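You operate a simulated robot arm through the tools that you are given. There is no shell and no other tool. Be economical: measure what you need, move in short steps, check, and stop when the job is done.

You are at the controls of a simulated robot arm. One attempt, no reset.

## Task
Unpack the orange lunch box: ice pack into the white rack, purple yoghurt on the counter. Close the box.
Fine: the yoghurt stands on the wall side of the small white rack.
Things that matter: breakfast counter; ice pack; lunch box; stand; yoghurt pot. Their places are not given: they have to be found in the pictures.

The check looks at the end state, three seconds after you hand in, the way a careful person would. Anything else that was tipped, shoved, dropped, spilled or broken makes it a failure.

## Robot
A 5-joint arm with a two-finger parallel gripper, fixed in place. Base frame: the origin is at the foot of the arm, x ahead of it, y to its left, z up; the work surface is at about z = 0. Units: m, degrees, N and s.
With the tool pointing down near the work surface it reaches from about 0.26 to 0.68 m from the base axis. Its first joint turns from -66.0 to 66.0 degrees. The tool tilts only in the upright plane through the base axis and itself; it spins freely about its own axis. Payload 2.9 kg.
Tool frame: the origin (TCP) lies between the finger pads and is the grasp point; the fingertips stand 0.03 m ahead of it; z points along the fingers, y is the line along which they close. Largest opening 0.11 m; finger width 0.02, thickness 0.01; the body of the gripper, 0.048 by 0.112 m, starts 0.055 m behind the TCP.
Orientation is that of the tool frame in the base frame, as a unit quaternion [w, x, y, z]. With the fingers straight down and closing along the base's y, the tool's x points along the base's -x, its y along +y and its z along -z.

## Interface
- The arm moves only by the tool servo_tool. Its argument "deltas" is a list of rows, each a list of 3 entries, a list of its own where there are three numbers: the turn, a rotation vector about the tool's x, y, z in degrees, then the shift along the tool's x, y, z in m, then the closure, from 0 (fully open) to 1 (shut). In form: [[[ax, ay, az], [tx, ty, tz], gripper], ...]. A call has 1 to 12 rows; each row is the pose to reach, as a shift and turn from the pose commanded when the call began, along the tool's axes at that moment. A row lasts 0.2 s, in which the tool goes at most 0.05 m and 8.6 degrees; a call with a longer step from one row to the next is refused whole, and so is a gripper value outside its range. Where a pose cannot be reached the arm comes as near as it can. A force on the tool above 40 N (or 10 N above the force at the start of the call, whichever is more), or a blocked arm, ends the call early, and 0.2 s more pass. Each finger travels about 0.108 m/s and halts on what it meets, pressing with about 24 N; the grip force reading is that of the motor and also rises with nothing between the fingers. The clock runs only during rows and for 0.2 s after the last one: add rows that repeat a pose to give the fingers time. It gives the time, the measured TCP pose, the force on the tool (base axes), the opening and the grip force at its end, in the units of the frame above (readings bear some noise), with the torque about the TCP (base axes, N m) and any sound that the robot's microphone picked up, and new pictures: "show" is both (left out), scene, wrist or none.
- Cameras (640 x 400 px; columns grow to the right, rows downward): "scene" is fixed at [0.0462, -0.4588, 0.6134]; the picture's right is [0.67, -0.74, 0.00], its down [-0.36, -0.33, -0.87] and it looks along [0.64, 0.59, -0.49] (base axes); focal length 367 px, centre (320, 200). "wrist" rides on the gripper at [0.072, 0.017, -0.103] in the tool frame; the picture's right is [-0.23, 0.97, 0.00], its down [-0.76, -0.18, -0.62] and it looks along [-0.61, -0.14, 0.78] (tool axes); focal length 222 px, centre (320, 200).
- probe_pixels(camera, pixels): for up to 12 pixels [column, row] of the newest picture of that camera ("zoom" is the newest enlarged one), the place [x, y, z] in the base frame of the surface seen there, good to about 0.002 m. The clock stands still meanwhile.
- enlarge(camera, box): a new picture of the part [left, top, right, bottom] of that camera's present view, enlarged. The clock stands still meanwhile.
- hand_in(): hands the job in; it is judged then, once.

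Work in short steps. Measure before you move; look again where a grasp or a placing could have gone wrong, and mend it. You have 80 turns and 200 pictures in all, those below and enlarged ones among them. Open the gripper and draw the arm clear of the work before you hand the job in, unless the task says otherwise; then end with one line.

The tools are called after "Call:" as a command line: name --argument value ..., lists and objects as JSON in quotes. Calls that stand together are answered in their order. servo_tool: Moves the arm, as the interface text tells. Its arguments: {"type":"object","properties":{"deltas":{"type":"array","items":{"type":"array"}},"show":{"type":"string","enum":["both","scene","wrist","none"]}},"required":["deltas"]} The other tools are called the same way: probe_pixels (camera, pixels) gives the place of the surface under pixels of a picture; enlarge (camera, box) takes an enlarged picture of a part of a camera's view; hand_in () hands the job in.

At the start:

```text
time_s: 0.0
position: [0.4633, 0.0522, 0.3648]
tool_rot: [-0.001, -0.001, 1.0, 0.0]
force: [-1.8, 0.8, 0.5]
torque: [-0.03, 0.01, 0.0]
finger_gap: 0.1102
finger_force: 0.1
```

scene: 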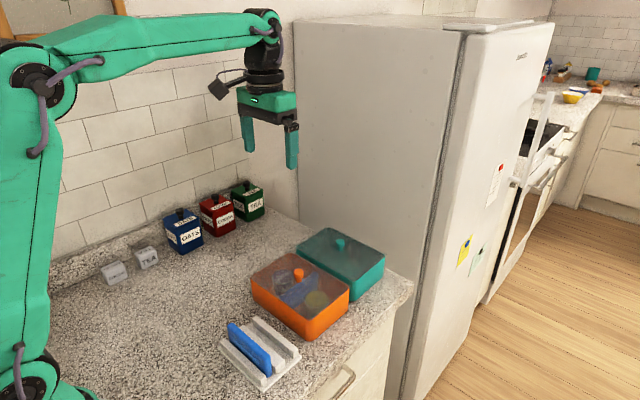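
wrist: 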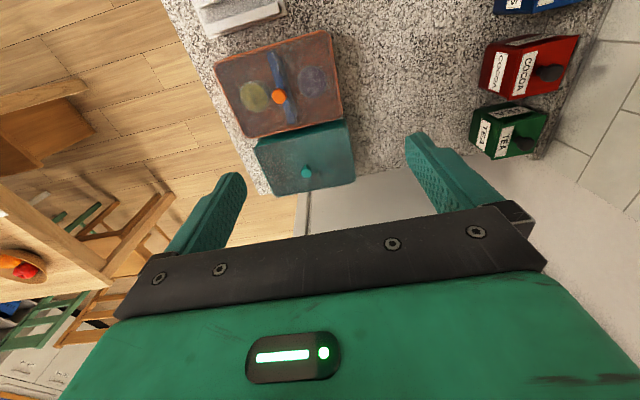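

The orange box (about 300,295) has a translucent lid with an orange knob, and the white rack at (260,352) already holds a blue item. I'll enlarge both views first.

Call:
enlarge --camera "scene" --box '[200, 220, 400, 395]'

Call:
enlarge --camera "wrist" --box '[190, 0, 370, 200]'

Call:
probe_pixels --camera "scene" --pixels '[[298, 272], [298, 280], [252, 285], [303, 315], [348, 290], [275, 258], [303, 338], [340, 245], [250, 345], [222, 343], [265, 385], [298, 355]]'

```text
2.29 times, centred on (300, 308) of scene
```

zoom: 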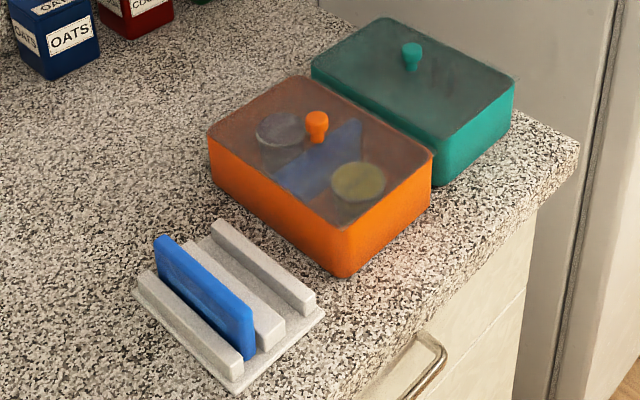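

```text
2.00 times, centred on (280, 100) of wrist
```

zoom: 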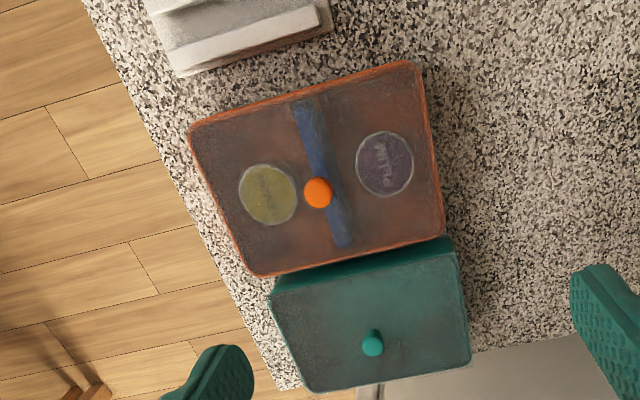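

```text
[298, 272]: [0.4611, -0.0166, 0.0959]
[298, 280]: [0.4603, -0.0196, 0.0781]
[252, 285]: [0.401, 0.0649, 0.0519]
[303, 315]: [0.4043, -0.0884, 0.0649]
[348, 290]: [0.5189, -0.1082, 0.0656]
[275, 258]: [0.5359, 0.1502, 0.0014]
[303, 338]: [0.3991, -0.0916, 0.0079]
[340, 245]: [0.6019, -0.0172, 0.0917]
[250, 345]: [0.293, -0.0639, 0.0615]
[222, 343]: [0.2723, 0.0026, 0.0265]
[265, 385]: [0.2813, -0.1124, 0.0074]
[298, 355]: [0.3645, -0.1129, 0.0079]
```

The zoom shows purple pot on the wall side of the blue pack, yellow pot on the room side. I'll probe the lid, rack and surroundings for exact geometry.

Call:
enlarge --camera "scene" --box '[205, 300, 325, 395]'

Call:
probe_pixels --camera "wrist" --pixels '[[279, 96], [300, 35], [330, 32], [215, 68], [238, 136], [342, 117], [382, 80], [325, 80], [255, 97], [500, 60], [470, 150], [306, 173]]'

Call:
probe_pixels --camera "scene" --pixels '[[115, 270], [148, 257], [184, 240], [216, 220], [247, 205], [130, 290], [160, 265], [195, 255], [225, 235], [250, 222], [185, 310], [300, 240]]'

```text
4.21 times, centred on (265, 348) of scene
```

zoom: 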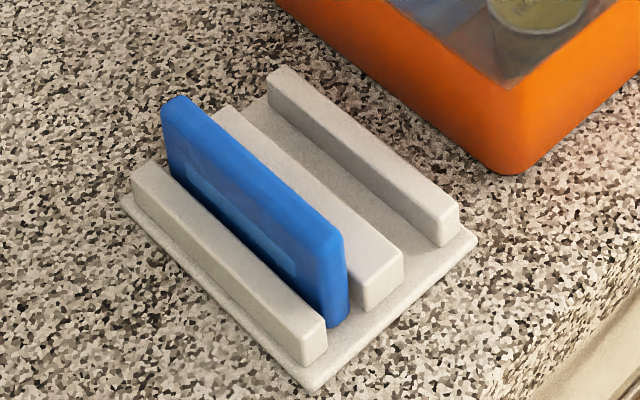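

```text
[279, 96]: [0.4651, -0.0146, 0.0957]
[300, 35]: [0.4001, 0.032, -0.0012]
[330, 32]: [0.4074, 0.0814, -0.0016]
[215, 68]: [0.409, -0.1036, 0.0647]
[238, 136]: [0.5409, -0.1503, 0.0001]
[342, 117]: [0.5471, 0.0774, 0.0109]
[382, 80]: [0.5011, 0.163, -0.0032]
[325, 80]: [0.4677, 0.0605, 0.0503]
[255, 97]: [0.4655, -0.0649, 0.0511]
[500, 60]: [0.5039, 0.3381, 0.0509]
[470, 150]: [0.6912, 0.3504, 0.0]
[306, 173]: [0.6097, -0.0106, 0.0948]
```

```text
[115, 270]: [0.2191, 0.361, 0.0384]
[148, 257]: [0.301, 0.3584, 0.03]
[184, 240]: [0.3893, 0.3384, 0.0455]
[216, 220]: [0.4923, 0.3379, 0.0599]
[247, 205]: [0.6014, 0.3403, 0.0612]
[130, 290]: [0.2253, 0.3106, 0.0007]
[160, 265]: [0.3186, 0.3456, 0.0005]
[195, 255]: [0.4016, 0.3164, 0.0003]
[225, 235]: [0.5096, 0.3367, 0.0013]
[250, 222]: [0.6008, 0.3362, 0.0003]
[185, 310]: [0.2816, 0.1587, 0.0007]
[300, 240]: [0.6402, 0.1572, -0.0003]
```

Next I need the box corners, rack ribs and slot width exactly, before picking up the lid.

Call:
probe_pixels --camera "zoom" --pixels '[[285, 72], [455, 212], [445, 245], [275, 95], [240, 120], [225, 113], [400, 253], [365, 285], [180, 100], [338, 240], [140, 168], [320, 335]]'

Call:
probe_pixels --camera "scene" --pixels '[[253, 280], [297, 256], [347, 286], [312, 316], [275, 267], [322, 271], [330, 302], [280, 298], [345, 295], [300, 263], [298, 285], [380, 262]]'

Call:
probe_pixels --camera "wrist" --pixels '[[217, 67], [325, 33], [340, 117], [250, 135], [273, 60], [290, 118], [280, 75], [284, 110], [288, 75], [302, 80], [348, 80], [232, 97]]'

```text
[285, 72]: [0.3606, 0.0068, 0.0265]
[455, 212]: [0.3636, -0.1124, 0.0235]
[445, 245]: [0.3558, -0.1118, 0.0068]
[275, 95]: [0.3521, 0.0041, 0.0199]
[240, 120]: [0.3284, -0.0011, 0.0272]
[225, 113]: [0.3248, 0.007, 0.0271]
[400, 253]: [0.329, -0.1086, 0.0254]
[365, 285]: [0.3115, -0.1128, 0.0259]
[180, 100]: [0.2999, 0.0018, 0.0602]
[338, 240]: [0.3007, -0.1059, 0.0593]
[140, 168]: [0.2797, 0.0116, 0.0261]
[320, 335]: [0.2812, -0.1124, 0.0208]
```

```text
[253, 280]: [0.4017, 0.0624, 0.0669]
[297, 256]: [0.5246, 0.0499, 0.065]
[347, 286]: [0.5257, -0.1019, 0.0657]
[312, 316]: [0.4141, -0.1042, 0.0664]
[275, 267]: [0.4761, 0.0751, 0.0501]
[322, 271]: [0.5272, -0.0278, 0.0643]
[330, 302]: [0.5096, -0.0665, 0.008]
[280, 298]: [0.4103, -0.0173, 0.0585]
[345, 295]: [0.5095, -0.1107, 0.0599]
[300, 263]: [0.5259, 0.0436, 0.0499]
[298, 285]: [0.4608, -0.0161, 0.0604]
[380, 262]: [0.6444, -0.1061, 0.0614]
```

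```text
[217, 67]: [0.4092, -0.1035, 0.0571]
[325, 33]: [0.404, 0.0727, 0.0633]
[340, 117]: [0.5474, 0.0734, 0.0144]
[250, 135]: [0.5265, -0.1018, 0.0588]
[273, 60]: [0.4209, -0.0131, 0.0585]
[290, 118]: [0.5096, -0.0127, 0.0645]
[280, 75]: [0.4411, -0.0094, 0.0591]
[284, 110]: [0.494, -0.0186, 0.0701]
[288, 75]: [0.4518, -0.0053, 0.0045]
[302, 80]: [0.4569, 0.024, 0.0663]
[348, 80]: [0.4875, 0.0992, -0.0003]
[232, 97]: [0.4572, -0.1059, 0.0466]
```

Box spans x 0.400–0.530, y -0.107–0.076; knob at (0.465,-0.0155), top 0.096, lid top 0.066. I move above the knob at z≈0.18.

Call:
servo_tool --deltas '[[[0, 0, 0], [0, -0.034, 0.03], 0.2], [[0, 0, 0], [-0.002, -0.0677, 0.06], 0.4], [[0, 0, 0], [-0.002, -0.0677, 0.105], 0.5], [[0, 0, 0], [-0.002, -0.0677, 0.15], 0.5], [[0, 0, 0], [-0.002, -0.0677, 0.185], 0.5]]'

```text
time_s: 1.2
position: [0.4673, -0.0165, 0.1789]
tool_rot: [-0.001, 0.0, 1.0, 0.0]
force: [0.2, 0.1, -0.3]
torque: [-0.03, -0.01, 0.02]
finger_gap: 0.0549
finger_force: 0.1
```

scene: 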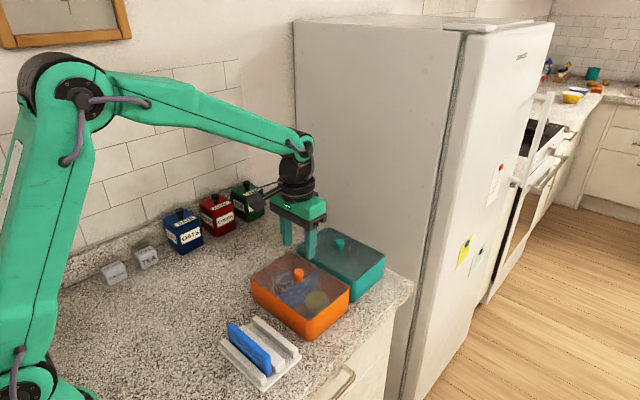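
wrist: 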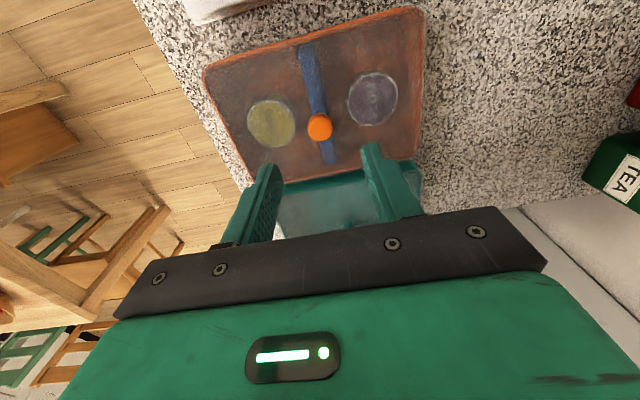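

Knob visible at (320,128); TCP is centred over it. I descend to z≈0.100 (tips ~4 mm above lid) and close.

Call:
servo_tool --deltas '[[[0, 0, 0], [0.002, 0.001, 0.03], 0.5], [[0, 0, 0], [0.002, 0.001, 0.06], 0.5], [[0, 0, 0], [0.002, 0.001, 0.079], 0.5], [[0, 0, 0], [0.002, 0.001, 0.079], 0.8], [[0, 0, 0], [0.002, 0.001, 0.079], 1], [[0, 0, 0], [0.002, 0.001, 0.079], 1], [[0, 0, 0], [0.002, 0.001, 0.079], 1]]'

```text
time_s: 2.8
position: [0.4672, -0.015, 0.1002]
tool_rot: [0.001, 0.0, 1.0, 0.0]
force: [1.8, 1.4, 11.1]
torque: [0.1, -0.05, 0.02]
finger_gap: 0.021
finger_force: 24.2
```

scene: 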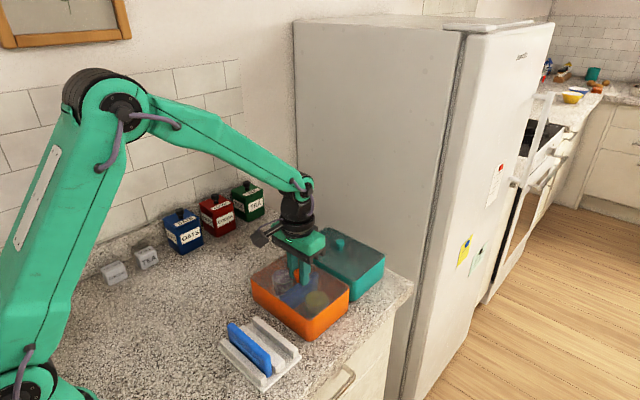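
wrist: 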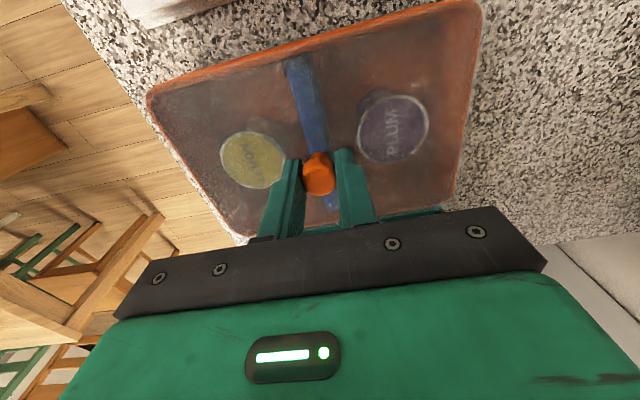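

Gripped the knob at 0.021 m gap. Lift slowly and straight up, watching whether the lid comes free.

Call:
servo_tool --deltas '[[[0, 0, 0], [0, 0, -0.01], 1], [[0, 0, 0], [0, 0, -0.025], 1], [[0, 0, 0], [0, 0, -0.05], 1]]'

```text
time_s: 3.6
position: [0.4646, -0.0147, 0.1518]
tool_rot: [0.0, 0.001, 1.0, 0.0]
force: [0.4, 0.1, -0.7]
torque: [-0.01, -0.03, 0.01]
finger_gap: 0.0212
finger_force: 23.5
heard: snap
```

scene: 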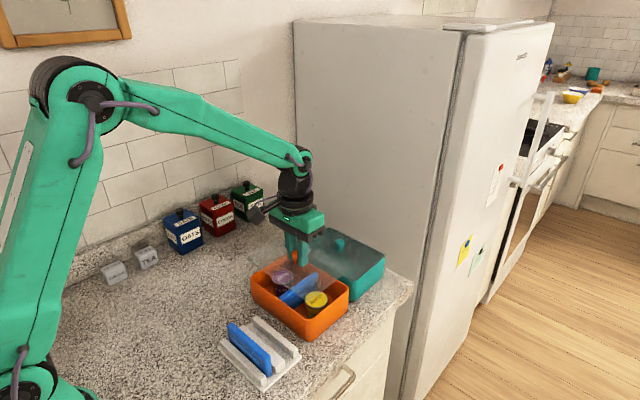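
wrist: 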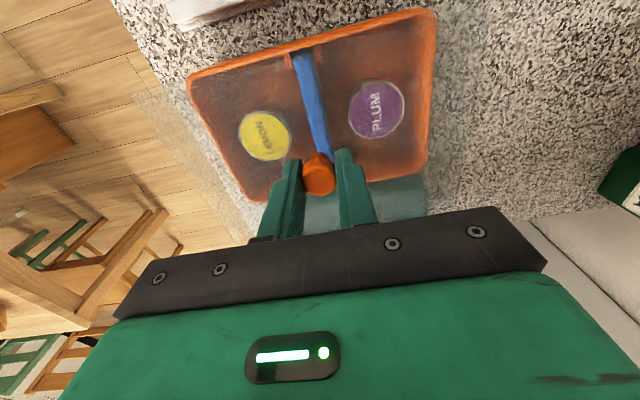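

The lid snapped free (it will need a press when closing). I carry it to the clear counter toward the wall, centre about (0.465, 0.20), staying high first.

Call:
servo_tool --deltas '[[[0, 0, 0], [0, 0.0, -0.03], 1], [[0, 0, 0], [0, 0.04, -0.03], 1], [[0, 0, 0], [0, 0.085, -0.03], 1], [[0, 0, 0], [0, 0.13, -0.03], 1], [[0, 0, 0], [0, 0.175, -0.03], 1], [[0, 0, 0], [0, 0.212, -0.03], 1], [[0, 0, 0], [0, 0.212, 0.01], 1], [[0, 0, 0], [0, 0.212, 0.05], 1], [[0, 0, 0], [0, 0.212, 0.085], 1]]'

```text
time_s: 5.6
position: [0.4642, 0.196, 0.067]
tool_rot: [-0.001, 0.0, 1.0, 0.0]
force: [0.3, 0.8, -0.6]
torque: [0.01, -0.03, 0.01]
finger_gap: 0.0212
finger_force: 23.7
```

scene: 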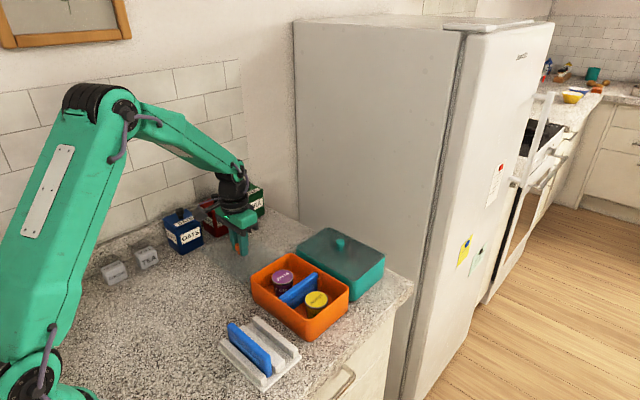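
wrist: 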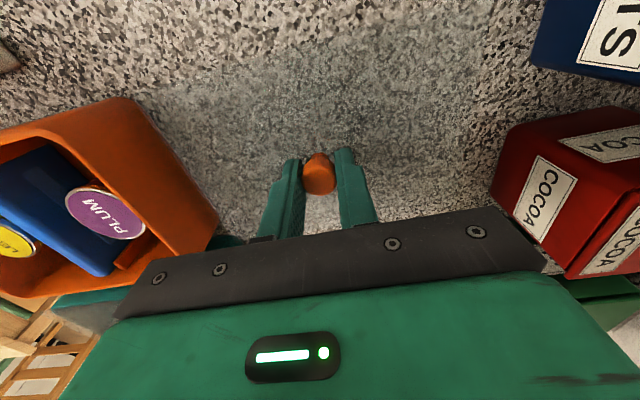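

Lid is between box and canisters. Lower gently until it touches.

Call:
servo_tool --deltas '[[[0, 0, 0], [0, 0, 0.01], 1], [[0, 0, 0], [0, 0, 0.016], 1], [[0, 0, 0], [0, 0, 0.02], 1], [[0, 0, 0], [0, 0, 0.023], 1]]' --show "wrist"

Call:
enlarge --camera "scene" --box '[180, 190, 380, 330]'

```text
time_s: 6.6
position: [0.4641, 0.1969, 0.0425]
tool_rot: [-0.001, 0.0, 1.0, -0.001]
force: [-0.2, 0.4, 0.5]
torque: [-0.02, 0.0, 0.02]
finger_gap: 0.0207
finger_force: 23.5
```

wrist: 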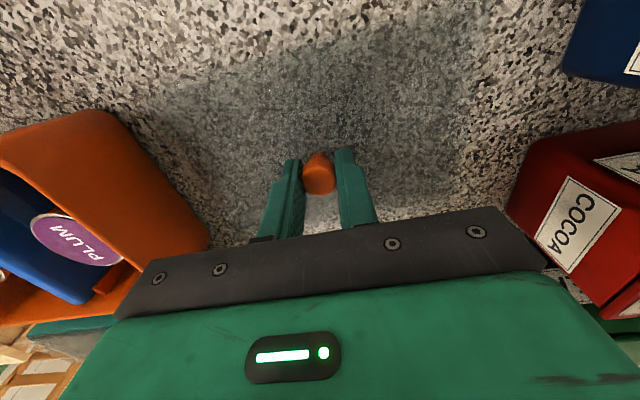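

```text
2.86 times, centred on (280, 260) of scene
```

zoom: 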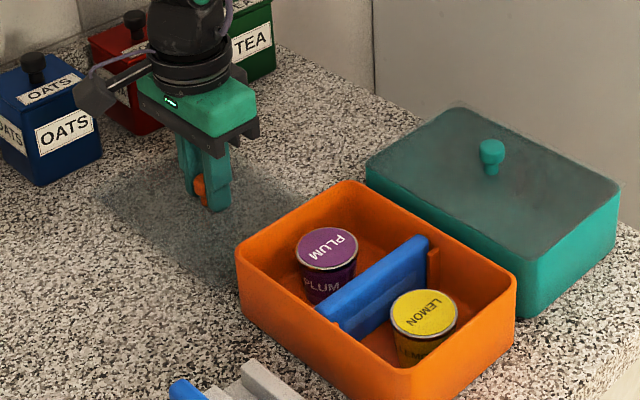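

No contact force yet. Continue down in millimetres.

Call:
servo_tool --deltas '[[[0, 0, 0], [0, 0, 0.002], 1], [[0, 0, 0], [0, 0, 0.004], 1], [[0, 0, 0], [0, 0, 0.006], 1]]' --show "none"

```text
time_s: 7.4
position: [0.4638, 0.1968, 0.0411]
tool_rot: [0.001, 0.0, 1.0, 0.001]
force: [-1.3, -0.3, 3.7]
torque: [-0.09, -0.05, -0.04]
finger_gap: 0.0211
finger_force: 24.4
stopped in row 3: the force on the tool passed its limit at 47 N (the readings are from after the stop); the commanded pose is now the measured one
```

Lid is on the counter. Release and rise.

Call:
servo_tool --deltas '[[[0, 0, 0], [0, 0, 0], 0.6], [[0, 0, 0], [0, 0, 0], 0.5], [[0, 0, 0], [0, 0, 0], 0.5], [[0, 0, 0], [0, 0, -0.03], 0.5], [[0, 0, 0], [0, 0, -0.075], 0.5], [[0, 0, 0], [0, 0, -0.12], 0.5], [[0, 0, 0], [0, -0.04, -0.15], 0.5], [[0, 0, 0], [0, -0.08, -0.15], 0.5], [[0, 0, 0], [0, -0.12, -0.15], 0.5], [[0, 0, 0], [0, -0.16, -0.15], 0.5]]'

Call:
enlarge --camera "scene" --box '[180, 190, 380, 330]'

Call:
probe_pixels --camera "zoom" --pixels '[[327, 252], [306, 252], [350, 245], [327, 268], [325, 234], [424, 313], [375, 280], [425, 243], [322, 308], [335, 320], [435, 262], [203, 185]]'

```text
time_s: 9.6
position: [0.4637, 0.0331, 0.1869]
tool_rot: [0.0, 0.0, 1.0, 0.0]
force: [-0.2, 0.6, 0.4]
torque: [0.06, 0.02, 0.01]
finger_gap: 0.0549
finger_force: 0.0
```

scene: 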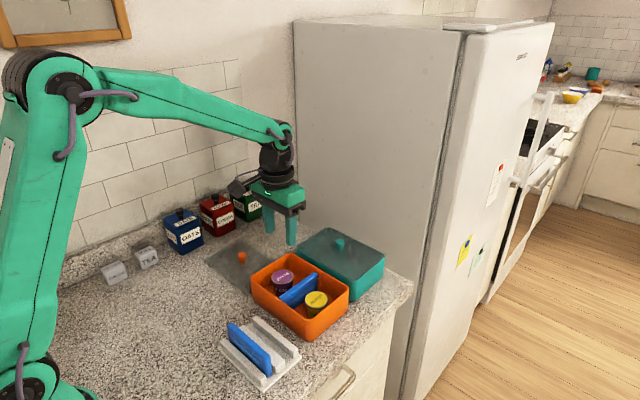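
wrist: 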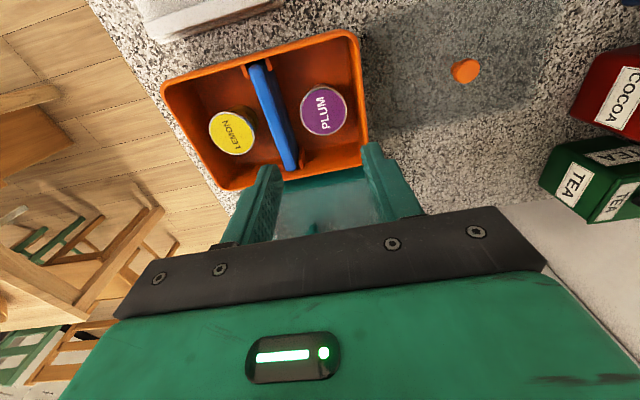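

```text
2.86 times, centred on (280, 260) of scene
```

zoom: 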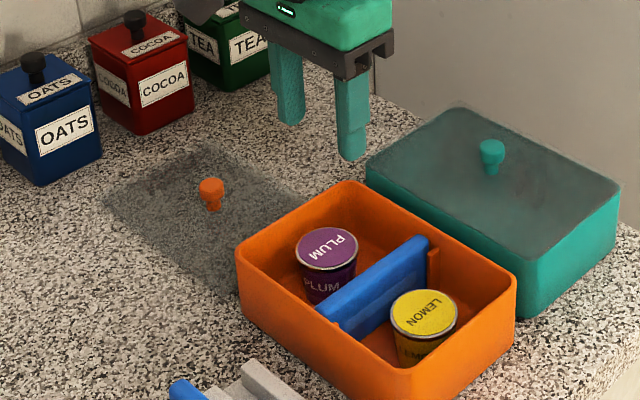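

```text
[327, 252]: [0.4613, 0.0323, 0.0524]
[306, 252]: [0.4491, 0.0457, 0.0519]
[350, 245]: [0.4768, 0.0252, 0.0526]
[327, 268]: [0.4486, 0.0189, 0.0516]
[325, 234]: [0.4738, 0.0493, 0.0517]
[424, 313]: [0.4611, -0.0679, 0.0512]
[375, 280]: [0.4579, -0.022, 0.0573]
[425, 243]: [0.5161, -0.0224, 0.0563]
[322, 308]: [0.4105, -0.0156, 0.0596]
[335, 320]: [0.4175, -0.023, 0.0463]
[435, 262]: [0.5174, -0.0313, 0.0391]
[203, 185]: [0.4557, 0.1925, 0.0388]
```

Plum pot: centre (0.461,0.034), top z 0.052, radius ~0.021. I'll spin the tool 90° so the fingers close along x, opening 0.066, above the pot.

Call:
servo_tool --deltas '[[[0, 0, 8.2], [0.0027, 0.001, 0], 0.4], [[0, 0, 16.4], [0.0027, 0.001, 0], 0.4], [[0, 0, 24.6], [0.0027, 0.001, 0], 0.4], [[0, 0, 32.8], [0.0027, 0.001, 0], 0.4], [[0, 0, 41], [0.0027, 0.001, 0], 0.4], [[0, 0, 49.2], [0.0027, 0.001, 0], 0.4], [[0, 0, 57.4], [0.0027, 0.001, 0], 0.4], [[0, 0, 65.6], [0.0027, 0.001, 0], 0.4], [[0, 0, 73.8], [0.0027, 0.001, 0], 0.4], [[0, 0, 82], [0.0027, 0.001, 0.02], 0.4], [[0, 0, 90], [0.0027, 0.001, 0.05], 0.4]]'

```text
time_s: 12.0
position: [0.46, 0.0372, 0.1378]
tool_rot: [0.001, 0.708, 0.706, 0.001]
force: [-0.1, 0.3, -0.4]
torque: [-0.01, 0.0, -0.01]
finger_gap: 0.0659
finger_force: 0.1
```

scene: 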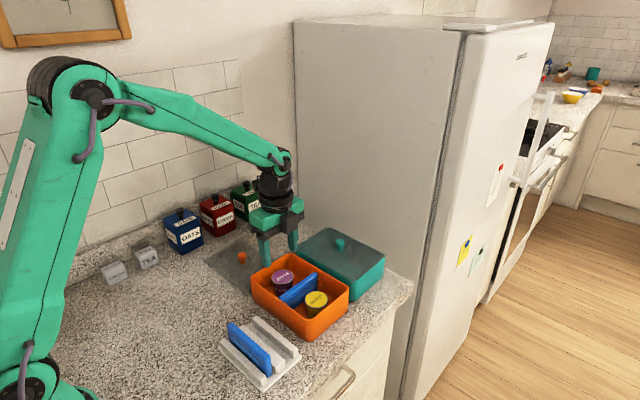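
wrist: 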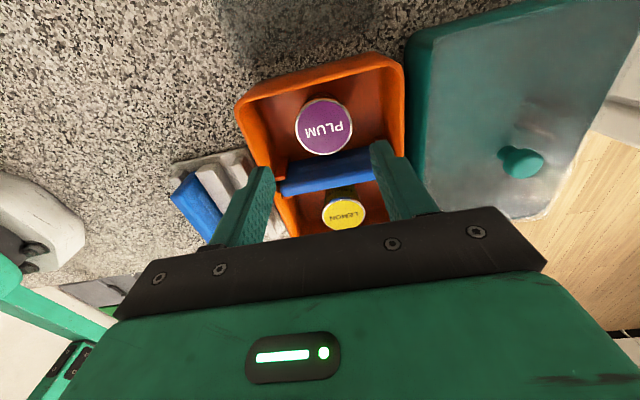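

Now tool x = base +y and tool y = base +x. Refine the plum pot location from the wrist view.

Call:
probe_pixels --camera "wrist" --pixels '[[324, 126], [297, 127], [352, 125], [322, 101], [328, 152], [280, 188], [372, 162], [281, 182], [330, 165], [343, 210]]'

```text
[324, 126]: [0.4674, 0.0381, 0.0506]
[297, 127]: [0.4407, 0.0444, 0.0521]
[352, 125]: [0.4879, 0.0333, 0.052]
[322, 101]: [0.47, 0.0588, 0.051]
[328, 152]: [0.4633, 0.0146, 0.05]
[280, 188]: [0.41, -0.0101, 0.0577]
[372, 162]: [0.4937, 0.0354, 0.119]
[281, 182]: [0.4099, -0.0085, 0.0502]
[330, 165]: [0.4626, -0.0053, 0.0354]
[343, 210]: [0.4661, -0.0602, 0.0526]
```

Pot centre (0.4645, 0.0367), radius ~0.024. Descend to TCP z≈0.053 and close.

Call:
servo_tool --deltas '[[[0, 0, 0], [-0.0005, 0.0043, 0.03], 0.4], [[0, 0, 0], [-0.0005, 0.0043, 0.06], 0.4], [[0, 0, 0], [-0.0005, 0.0043, 0.085], 0.4], [[0, 0, 0], [-0.0005, 0.0043, 0.085], 0.5], [[0, 0, 0], [-0.0005, 0.0043, 0.085], 0.7], [[0, 0, 0], [-0.0005, 0.0043, 0.085], 0.7], [[0, 0, 0], [-0.0005, 0.0043, 0.085], 0.7]]'

```text
time_s: 13.6
position: [0.466, 0.0389, 0.055]
tool_rot: [0.0, 0.708, 0.706, 0.001]
force: [-0.2, 0.2, 0.1]
torque: [0.01, -0.04, -0.03]
finger_gap: 0.0503
finger_force: 24.0
```

scene: 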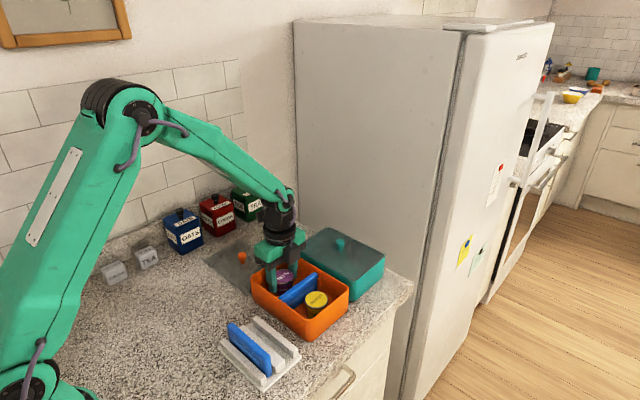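
wrist: 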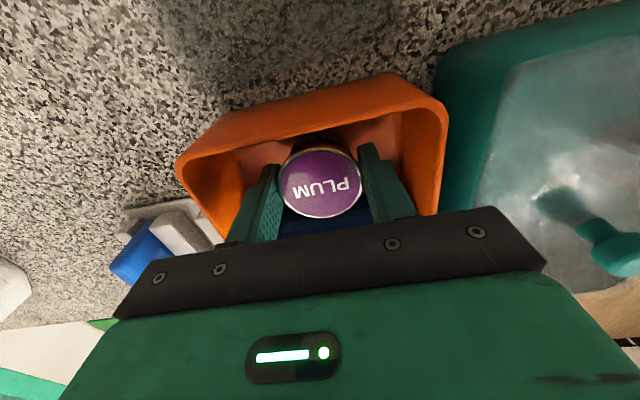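

Pot held (gap 0.050). Lift clear of the rim.

Call:
servo_tool --deltas '[[[0, 0, 0], [0, 0, -0.03], 0.7], [[0, 0, 0], [0, 0, -0.07], 0.7], [[0, 0, 0], [0, 0, -0.11], 0.7], [[0, 0, 0], [0.03, -0.03, -0.11], 0.7], [[0, 0, 0], [0.045, -0.075, -0.11], 0.7], [[0, 0, 0], [0.061, -0.12, -0.11], 0.7], [[0, 0, 0], [0.061, -0.141, -0.09], 0.7], [[0, 0, 0], [0.061, -0.141, -0.05], 0.7], [[0, 0, 0], [0.061, -0.141, -0.02], 0.7]]'

```text
time_s: 15.6
position: [0.3272, 0.0981, 0.0788]
tool_rot: [0.0, 0.707, 0.708, 0.001]
force: [-0.7, -0.3, -0.5]
torque: [0.0, 0.01, -0.02]
finger_gap: 0.0502
finger_force: 24.2
```

scene: 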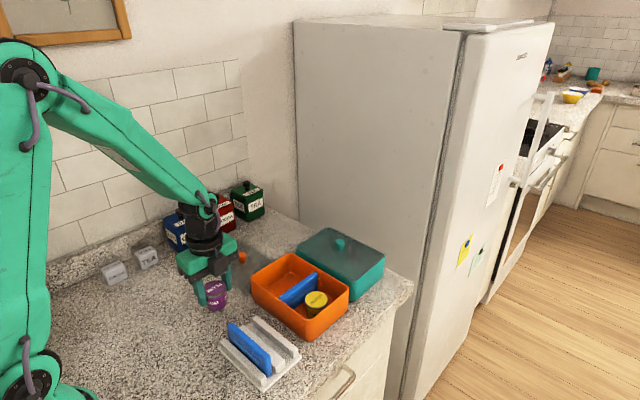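
wrist: 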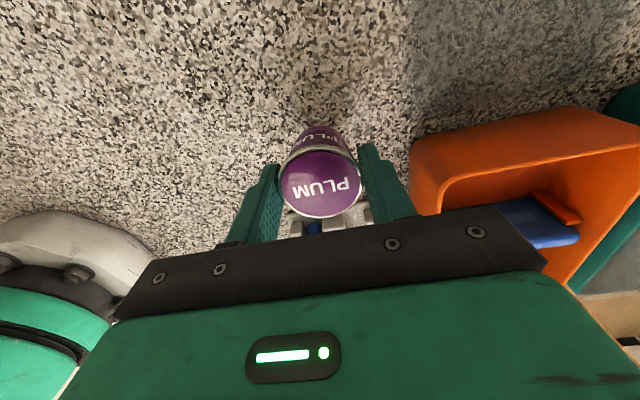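

Over the wall side of the rack. Lower gently until contact.

Call:
servo_tool --deltas '[[[0, 0, 0], [0, 0, 0.012], 0.7], [[0, 0, 0], [0, 0, 0.02], 0.7], [[0, 0, 0], [0, 0, 0.024], 0.7], [[0, 0, 0], [0, 0, 0.026], 0.7], [[0, 0, 0], [0, 0, 0.027], 0.7]]' --show "none"

Call:
enlarge --camera "scene" --box '[160, 230, 320, 390]'

```text
time_s: 16.8
position: [0.3246, 0.0977, 0.0494]
tool_rot: [0.0, 0.707, 0.707, 0.001]
force: [-5.5, -1.0, 22.1]
torque: [-0.02, 0.12, 0.0]
finger_gap: 0.0503
finger_force: 24.2
```

```text
2.50 times, centred on (240, 310) of scene
```

zoom: 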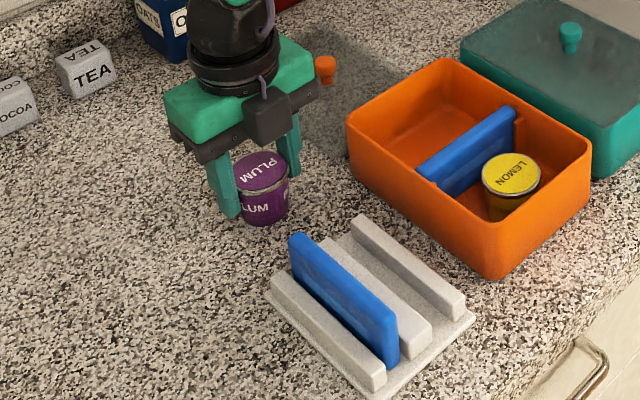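

Contact (22 N). Ease up 1 mm, open, and withdraw straight up.

Call:
servo_tool --deltas '[[[0, 0, 0], [0, 0, -0.001], 0.55], [[0, 0, 0], [0, 0, -0.001], 0.4], [[0, 0, 0], [0, 0, -0.001], 0.4], [[0, 0, 0], [0, 0, -0.03], 0.4], [[0, 0, 0], [0, 0, -0.07], 0.4], [[0, 0, 0], [0, 0, -0.11], 0.4], [[0, 0, 0], [-0.01, 0.04, -0.13], 0.4], [[0, 0, 0], [-0.04, 0.08, -0.13], 0.4], [[0, 0, 0], [-0.08, 0.11, -0.13], 0.5], [[0, 0, 0], [-0.112, 0.1395, -0.13], 0.6]]'

Call:
enlarge --camera "scene" --box '[200, 240, 360, 390]'

Call:
probe_pixels --camera "zoom" --pixels '[[249, 258], [390, 338], [295, 225], [268, 240], [360, 325], [285, 243], [375, 318], [250, 215], [355, 302], [270, 206], [370, 292], [283, 216]]'

```text
time_s: 19.0
position: [0.4641, -0.0168, 0.1788]
tool_rot: [0.0, 0.707, 0.707, 0.0]
force: [0.0, 0.2, 0.4]
torque: [0.01, 0.01, -0.04]
finger_gap: 0.0441
finger_force: 0.0
```

scene: 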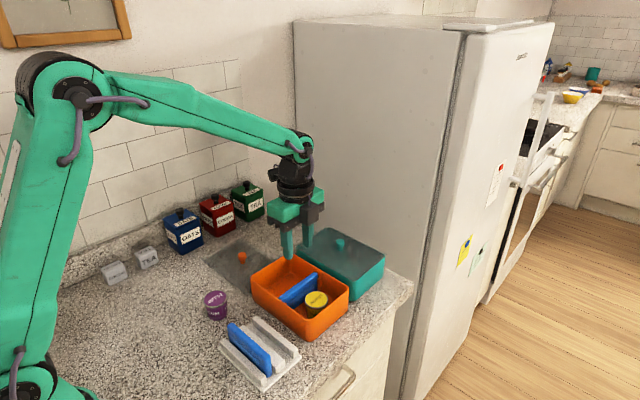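
wrist: 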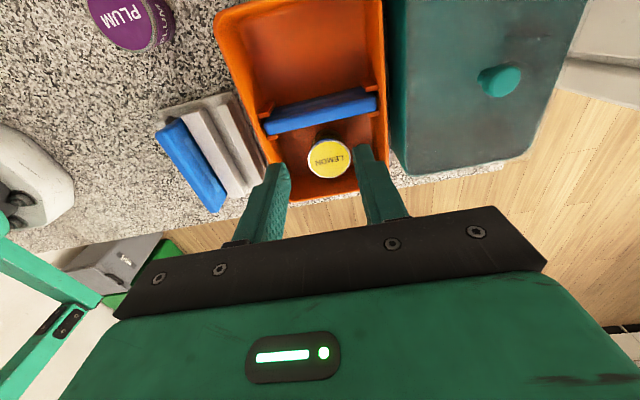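

```text
2.67 times, centred on (280, 315) of scene
```

zoom: 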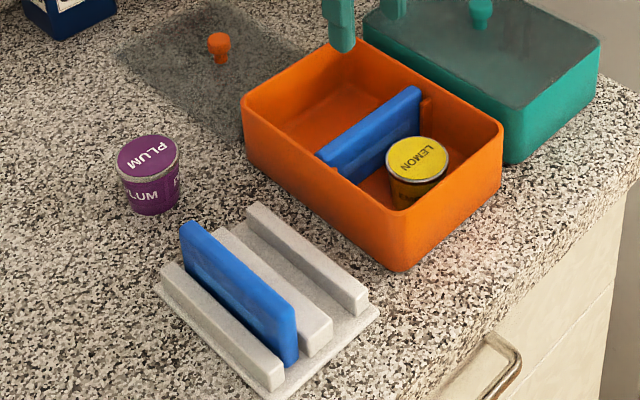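

```text
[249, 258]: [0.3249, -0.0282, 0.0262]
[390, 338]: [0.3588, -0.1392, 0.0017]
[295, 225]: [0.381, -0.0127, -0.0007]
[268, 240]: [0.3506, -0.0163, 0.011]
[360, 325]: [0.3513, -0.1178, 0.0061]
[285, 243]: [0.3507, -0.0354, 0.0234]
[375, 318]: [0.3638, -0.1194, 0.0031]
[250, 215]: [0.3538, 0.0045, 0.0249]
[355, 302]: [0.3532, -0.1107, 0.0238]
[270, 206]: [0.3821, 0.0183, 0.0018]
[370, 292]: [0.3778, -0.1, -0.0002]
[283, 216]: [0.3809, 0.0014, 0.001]
```

Pot stands upright. Now spin back so the fingers close along y over the ice pack.

Call:
servo_tool --deltas '[[[0, 0, -8.2], [0, 0, 0], 0.7], [[0, 0, -16.4], [0, 0, 0], 0.7], [[0, 0, -24.6], [0, 0, 0], 0.7], [[0, 0, -32.8], [0, 0, 0], 0.7], [[0, 0, -41], [0, 0, 0], 0.7], [[0, 0, -49.2], [0, 0, 0], 0.7], [[0, 0, -57.4], [0, 0, 0], 0.7], [[0, 0, -65.6], [0, 0, 0], 0.7], [[0, 0, -73.8], [0, 0, 0], 0.7], [[0, 0, -82], [0, 0, 0.02], 0.7], [[0, 0, -90], [0, 0, 0.04], 0.7]]'

Call:
enlarge --camera "wrist" --box '[180, 20, 460, 200]'

```text
time_s: 21.4
position: [0.4654, -0.0125, 0.138]
tool_rot: [-0.001, 0.0, 1.0, -0.001]
force: [1.3, 0.2, -0.8]
torque: [0.0, 0.0, 0.02]
finger_gap: 0.033
finger_force: 0.0
```

scene: 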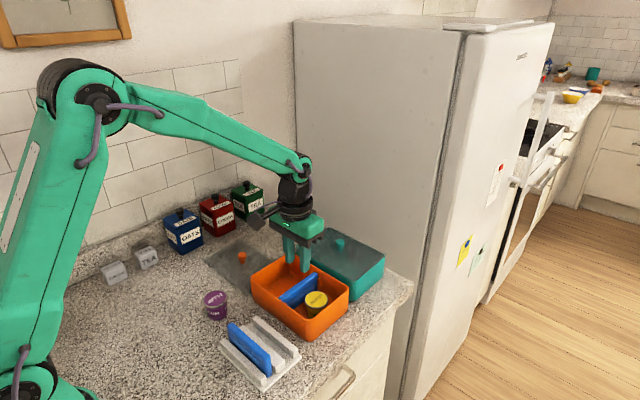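
wrist: 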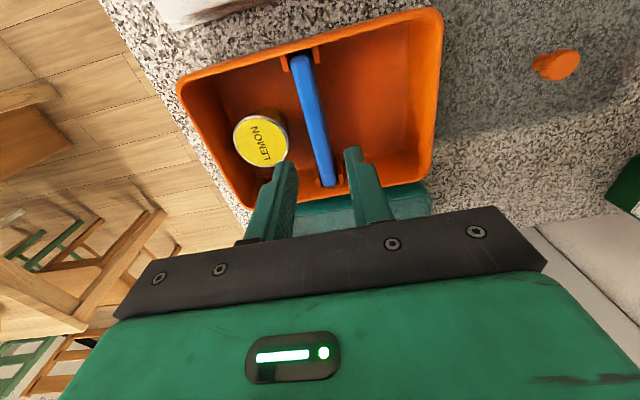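

```text
2.22 times, centred on (320, 110) of wrist
```

zoom: 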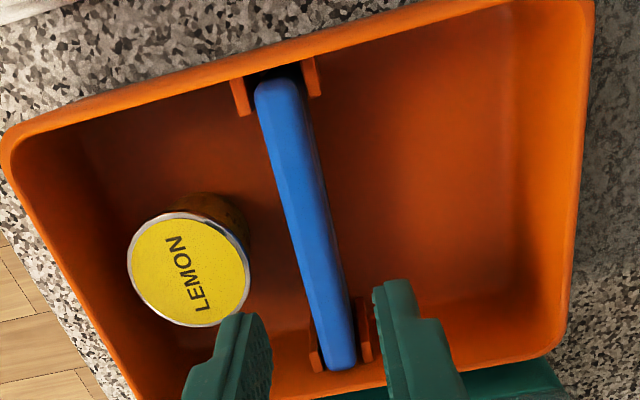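

Call:
probe_pixels --camera "zoom" --pixels '[[270, 95], [285, 150], [300, 215], [325, 300], [340, 355], [278, 215], [322, 215], [312, 215], [330, 240], [248, 260], [190, 270], [365, 340]]'

```text
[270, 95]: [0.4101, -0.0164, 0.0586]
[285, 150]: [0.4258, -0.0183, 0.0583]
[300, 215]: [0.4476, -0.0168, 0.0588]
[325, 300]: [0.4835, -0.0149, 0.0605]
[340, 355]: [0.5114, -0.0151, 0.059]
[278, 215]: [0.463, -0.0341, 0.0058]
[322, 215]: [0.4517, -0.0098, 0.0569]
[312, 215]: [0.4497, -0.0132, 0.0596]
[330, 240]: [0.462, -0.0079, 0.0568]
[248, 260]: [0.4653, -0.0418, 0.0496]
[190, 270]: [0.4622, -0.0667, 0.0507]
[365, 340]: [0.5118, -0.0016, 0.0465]
```

Pack centre (0.4625,-0.0155), about 0.016 thick, top 0.059; lemon pot edge at y -0.042. I narrow to 0.028 gap and go down halfway to check clearance.

Call:
servo_tool --deltas '[[[0, 0, 0], [0.0015, 0, 0.02], 0.745], [[0, 0, 0], [0.0015, 0, 0.042], 0.745], [[0, 0, 0], [0.0015, 0, 0.042], 0.745]]' --show "wrist"

Call:
enlarge --camera "wrist" --box '[200, 60, 440, 230]'

Call:
enlarge --camera "scene" --box '[230, 200, 390, 330]'

```text
time_s: 22.2
position: [0.4612, -0.0134, 0.0953]
tool_rot: [0.0, 0.0, 1.0, 0.0]
force: [0.5, 0.5, -0.4]
torque: [0.0, 0.02, -0.01]
finger_gap: 0.0281
finger_force: 0.0
```

wrist: 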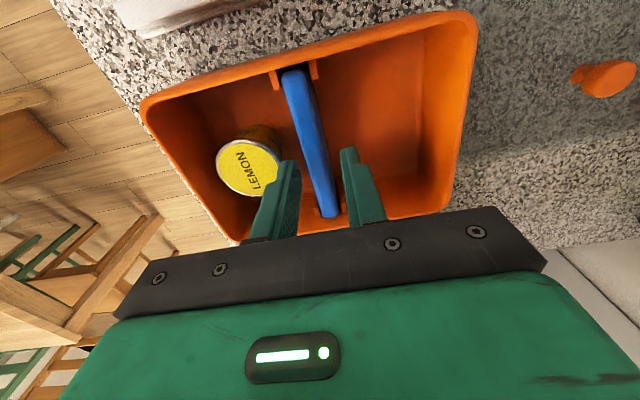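

```text
2.35 times, centred on (320, 145) of wrist
```

zoom: 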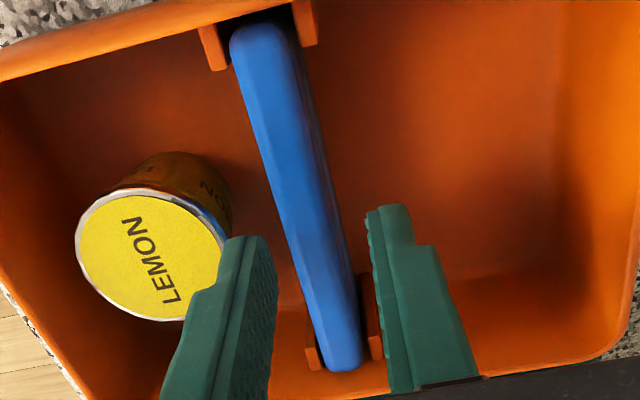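

```text
3.08 times, centred on (310, 265) of scene
```

zoom: 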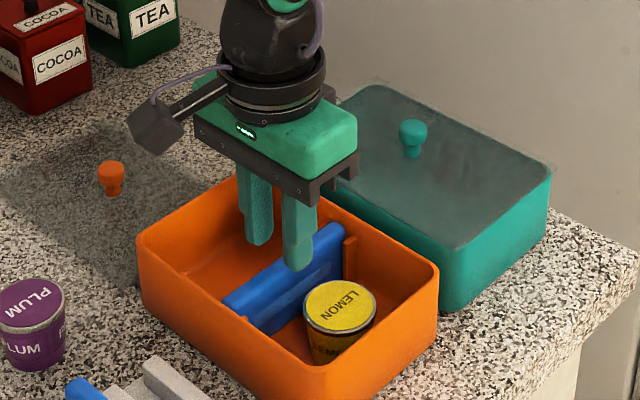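

Check actual fingertip y against pack and lemon pot.

Call:
probe_pixels --camera "zoom" --pixels '[[290, 262], [305, 255], [298, 268], [258, 240], [250, 240], [312, 295], [322, 288], [370, 300], [340, 281], [345, 225], [228, 300], [285, 270]]'

Call:
probe_pixels --camera "wrist" --pixels '[[288, 162], [298, 170], [340, 155], [347, 149], [356, 149], [283, 180], [293, 185], [272, 160], [317, 175]]'

```text
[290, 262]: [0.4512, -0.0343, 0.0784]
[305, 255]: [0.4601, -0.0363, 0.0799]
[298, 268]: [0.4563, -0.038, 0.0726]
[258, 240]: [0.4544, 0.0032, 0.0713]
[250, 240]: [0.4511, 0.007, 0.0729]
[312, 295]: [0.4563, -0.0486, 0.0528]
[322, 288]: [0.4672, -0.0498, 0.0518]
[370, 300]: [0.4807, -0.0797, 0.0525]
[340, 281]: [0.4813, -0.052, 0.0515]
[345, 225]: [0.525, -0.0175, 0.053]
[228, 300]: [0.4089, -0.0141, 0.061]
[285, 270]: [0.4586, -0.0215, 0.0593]
```

```text
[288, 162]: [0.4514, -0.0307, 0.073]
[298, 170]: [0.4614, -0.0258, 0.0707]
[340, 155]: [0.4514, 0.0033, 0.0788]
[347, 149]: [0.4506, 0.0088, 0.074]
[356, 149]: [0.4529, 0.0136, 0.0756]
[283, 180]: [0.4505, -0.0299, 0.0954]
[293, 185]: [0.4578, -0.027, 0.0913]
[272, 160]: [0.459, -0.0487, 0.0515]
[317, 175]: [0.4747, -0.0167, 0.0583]
```

Finger spans y -0.0265…-0.038, between pack (-0.0235) and lemon pot (-0.042). Descend slowly to z≈0.067 and grip.

Call:
servo_tool --deltas '[[[0, 0, 0], [0, 0, 0.008], 0.745], [[0, 0, 0], [0, 0, 0.016], 0.745], [[0, 0, 0], [0, 0, 0.023], 0.745], [[0, 0, 0], [0, 0, 0.029], 0.745], [[0, 0, 0], [0, 0, 0.029], 0.9], [[0, 0, 0], [0, 0, 0.029], 0.95], [[0, 0, 0], [0, 0, 0.029], 0.95]]'

Call:
enlarge --camera "wrist" --box '[200, 60, 440, 230]'

```text
time_s: 23.8
position: [0.4624, -0.0144, 0.0653]
tool_rot: [0.0, 0.0, 1.0, 0.0]
force: [0.4, -0.4, 0.2]
torque: [-0.06, 0.02, 0.03]
finger_gap: 0.0145
finger_force: 23.3
```

scene: 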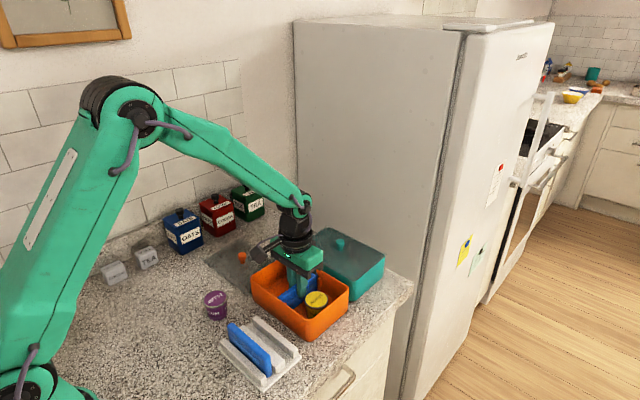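
wrist: 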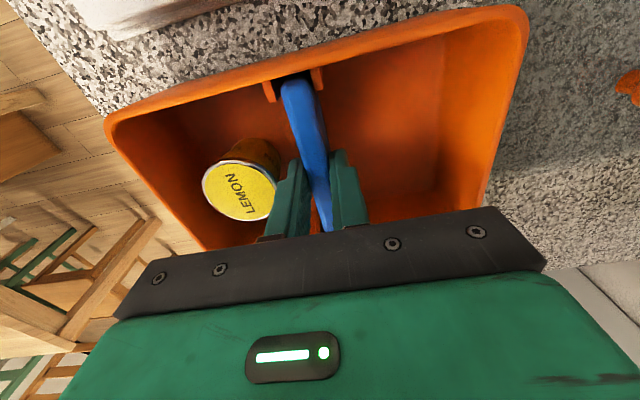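

```text
2.35 times, centred on (320, 145) of wrist
```

zoom: 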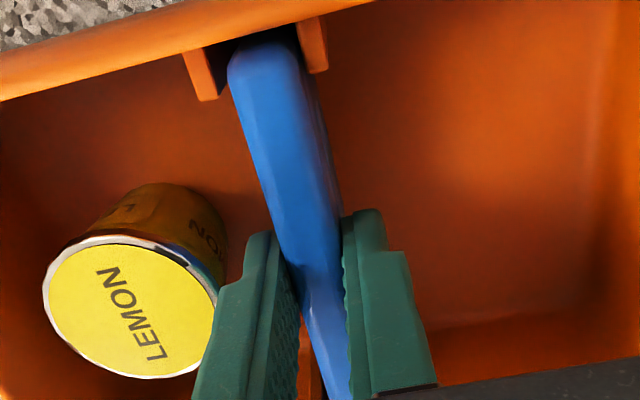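

Pack gripped (14.5 mm thick), lemon undisturbed. Lift straight up.

Call:
servo_tool --deltas '[[[0, 0, 0], [0, 0, -0.015], 0.95], [[0, 0, 0], [0, 0, -0.045], 0.95], [[0, 0, 0], [0, 0, -0.085], 0.95], [[0, 0, 0], [0, 0, -0.12], 0.95]]'

```text
time_s: 24.8
position: [0.4608, -0.0141, 0.1872]
tool_rot: [0.0, 0.0, 1.0, 0.0]
force: [-0.6, 0.3, -0.3]
torque: [0.03, 0.02, 0.03]
finger_gap: 0.0143
finger_force: 24.1
```

scene: 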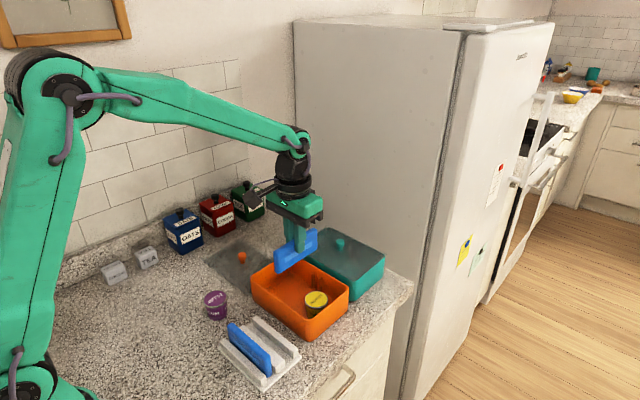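
wrist: 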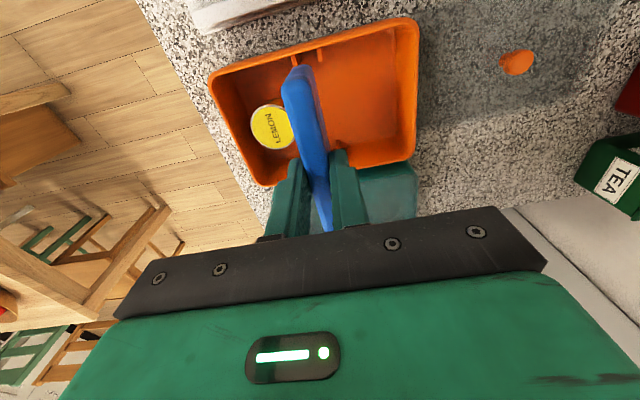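

Spin 90° while carrying it high to above the free rack slot (x≈0.341, y≈-0.053).

Call:
servo_tool --deltas '[[[0, 0, 8.2], [0.011, -0.0035, 0], 0.95], [[0, 0, 16.4], [0.022, -0.007, 0], 0.95], [[0, 0, 24.6], [0.033, -0.0105, 0], 0.95], [[0, 0, 32.8], [0.044, -0.014, 0], 0.95], [[0, 0, 41], [0.055, -0.0175, 0], 0.95], [[0, 0, 49.2], [0.066, -0.021, 0], 0.95], [[0, 0, 57.4], [0.077, -0.0245, 0], 0.95], [[0, 0, 65.6], [0.088, -0.028, 0], 0.95], [[0, 0, 73.8], [0.099, -0.0315, 0], 0.95], [[0, 0, 82], [0.11, -0.035, 0], 0.95], [[0, 0, 90], [0.1205, -0.0385, 0.02], 0.95]]'

Call:
enlarge --camera "scene" --box '[190, 230, 350, 395]'

Call:
enlarge --camera "wrist" --box '[200, 60, 440, 240]'

```text
time_s: 27.2
position: [0.343, -0.0529, 0.1646]
tool_rot: [0.001, 0.709, 0.706, 0.0]
force: [1.1, -0.6, -0.9]
torque: [0.03, 0.01, 0.02]
finger_gap: 0.0142
finger_force: 23.6
```

scene: 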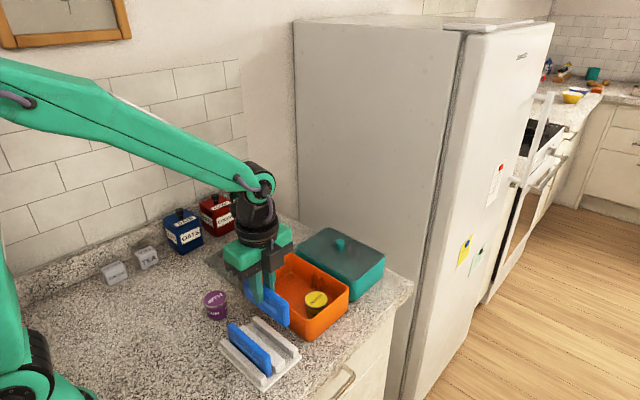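
wrist: 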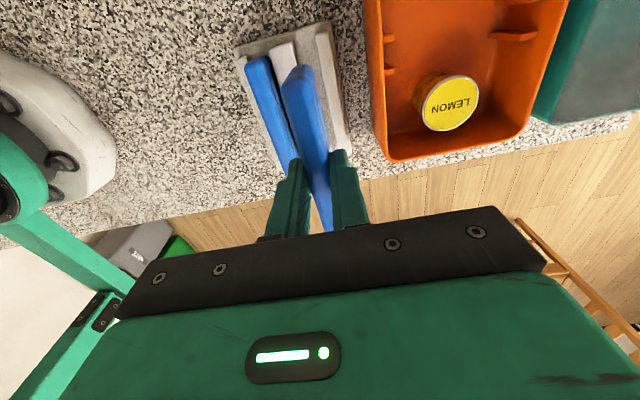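

```text
2.42 times, centred on (270, 312) of scene
```

zoom: 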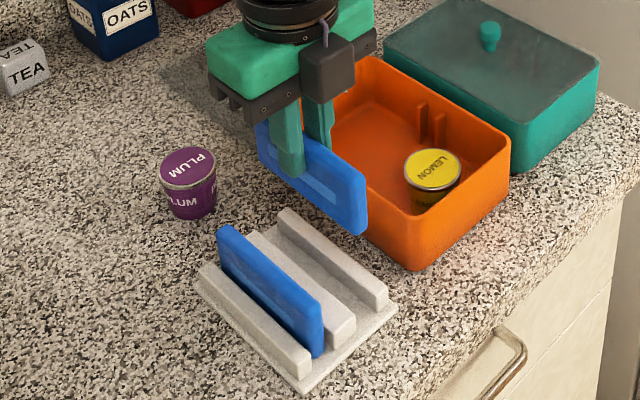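

```text
2.22 times, centred on (320, 150) of wrist
```

zoom: 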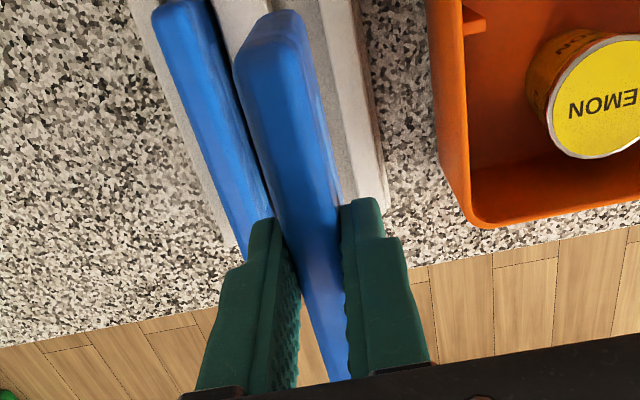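

Measure slot edges and held pack position/tilt.

Call:
probe_pixels --camera "wrist" --pixels '[[275, 50], [280, 48], [290, 46], [295, 55], [303, 50], [312, 48], [320, 45], [328, 60], [297, 68], [314, 68], [300, 80], [262, 65]]'

Call:
enlarge --camera "scene" --box '[215, 265, 315, 390]'

```text
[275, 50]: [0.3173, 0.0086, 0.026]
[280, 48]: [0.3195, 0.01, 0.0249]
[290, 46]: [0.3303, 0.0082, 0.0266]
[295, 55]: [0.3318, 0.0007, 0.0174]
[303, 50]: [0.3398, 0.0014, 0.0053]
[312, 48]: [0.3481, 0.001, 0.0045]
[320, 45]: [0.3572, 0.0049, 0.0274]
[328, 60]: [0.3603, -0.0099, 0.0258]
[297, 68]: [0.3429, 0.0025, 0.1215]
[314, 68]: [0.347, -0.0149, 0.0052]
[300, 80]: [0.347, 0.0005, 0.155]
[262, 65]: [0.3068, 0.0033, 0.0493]
```

```text
3.20 times, centred on (265, 328) of scene
```

zoom: 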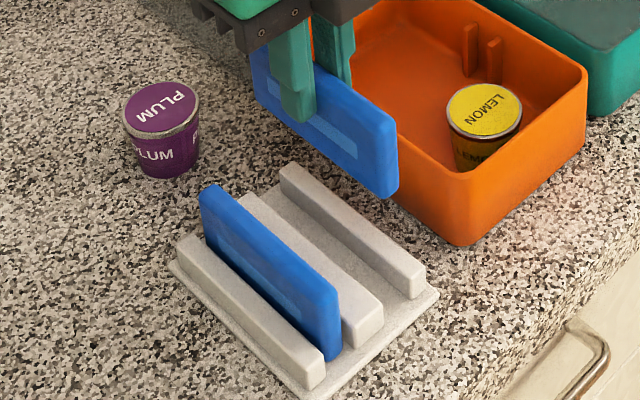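

Call:
probe_pixels --camera "zoom" --pixels '[[270, 100], [375, 190], [378, 120], [392, 150], [392, 190], [397, 110], [265, 60], [384, 108], [412, 270], [405, 292], [330, 220], [345, 235]]'

```text
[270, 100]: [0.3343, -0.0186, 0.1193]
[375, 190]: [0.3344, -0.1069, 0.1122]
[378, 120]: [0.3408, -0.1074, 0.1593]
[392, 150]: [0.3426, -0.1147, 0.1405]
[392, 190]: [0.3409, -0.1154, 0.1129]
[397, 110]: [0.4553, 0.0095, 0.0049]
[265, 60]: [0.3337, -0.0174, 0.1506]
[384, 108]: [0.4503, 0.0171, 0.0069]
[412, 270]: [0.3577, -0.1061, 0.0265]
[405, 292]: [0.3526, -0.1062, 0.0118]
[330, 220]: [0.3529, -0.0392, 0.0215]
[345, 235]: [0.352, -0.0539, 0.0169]
```

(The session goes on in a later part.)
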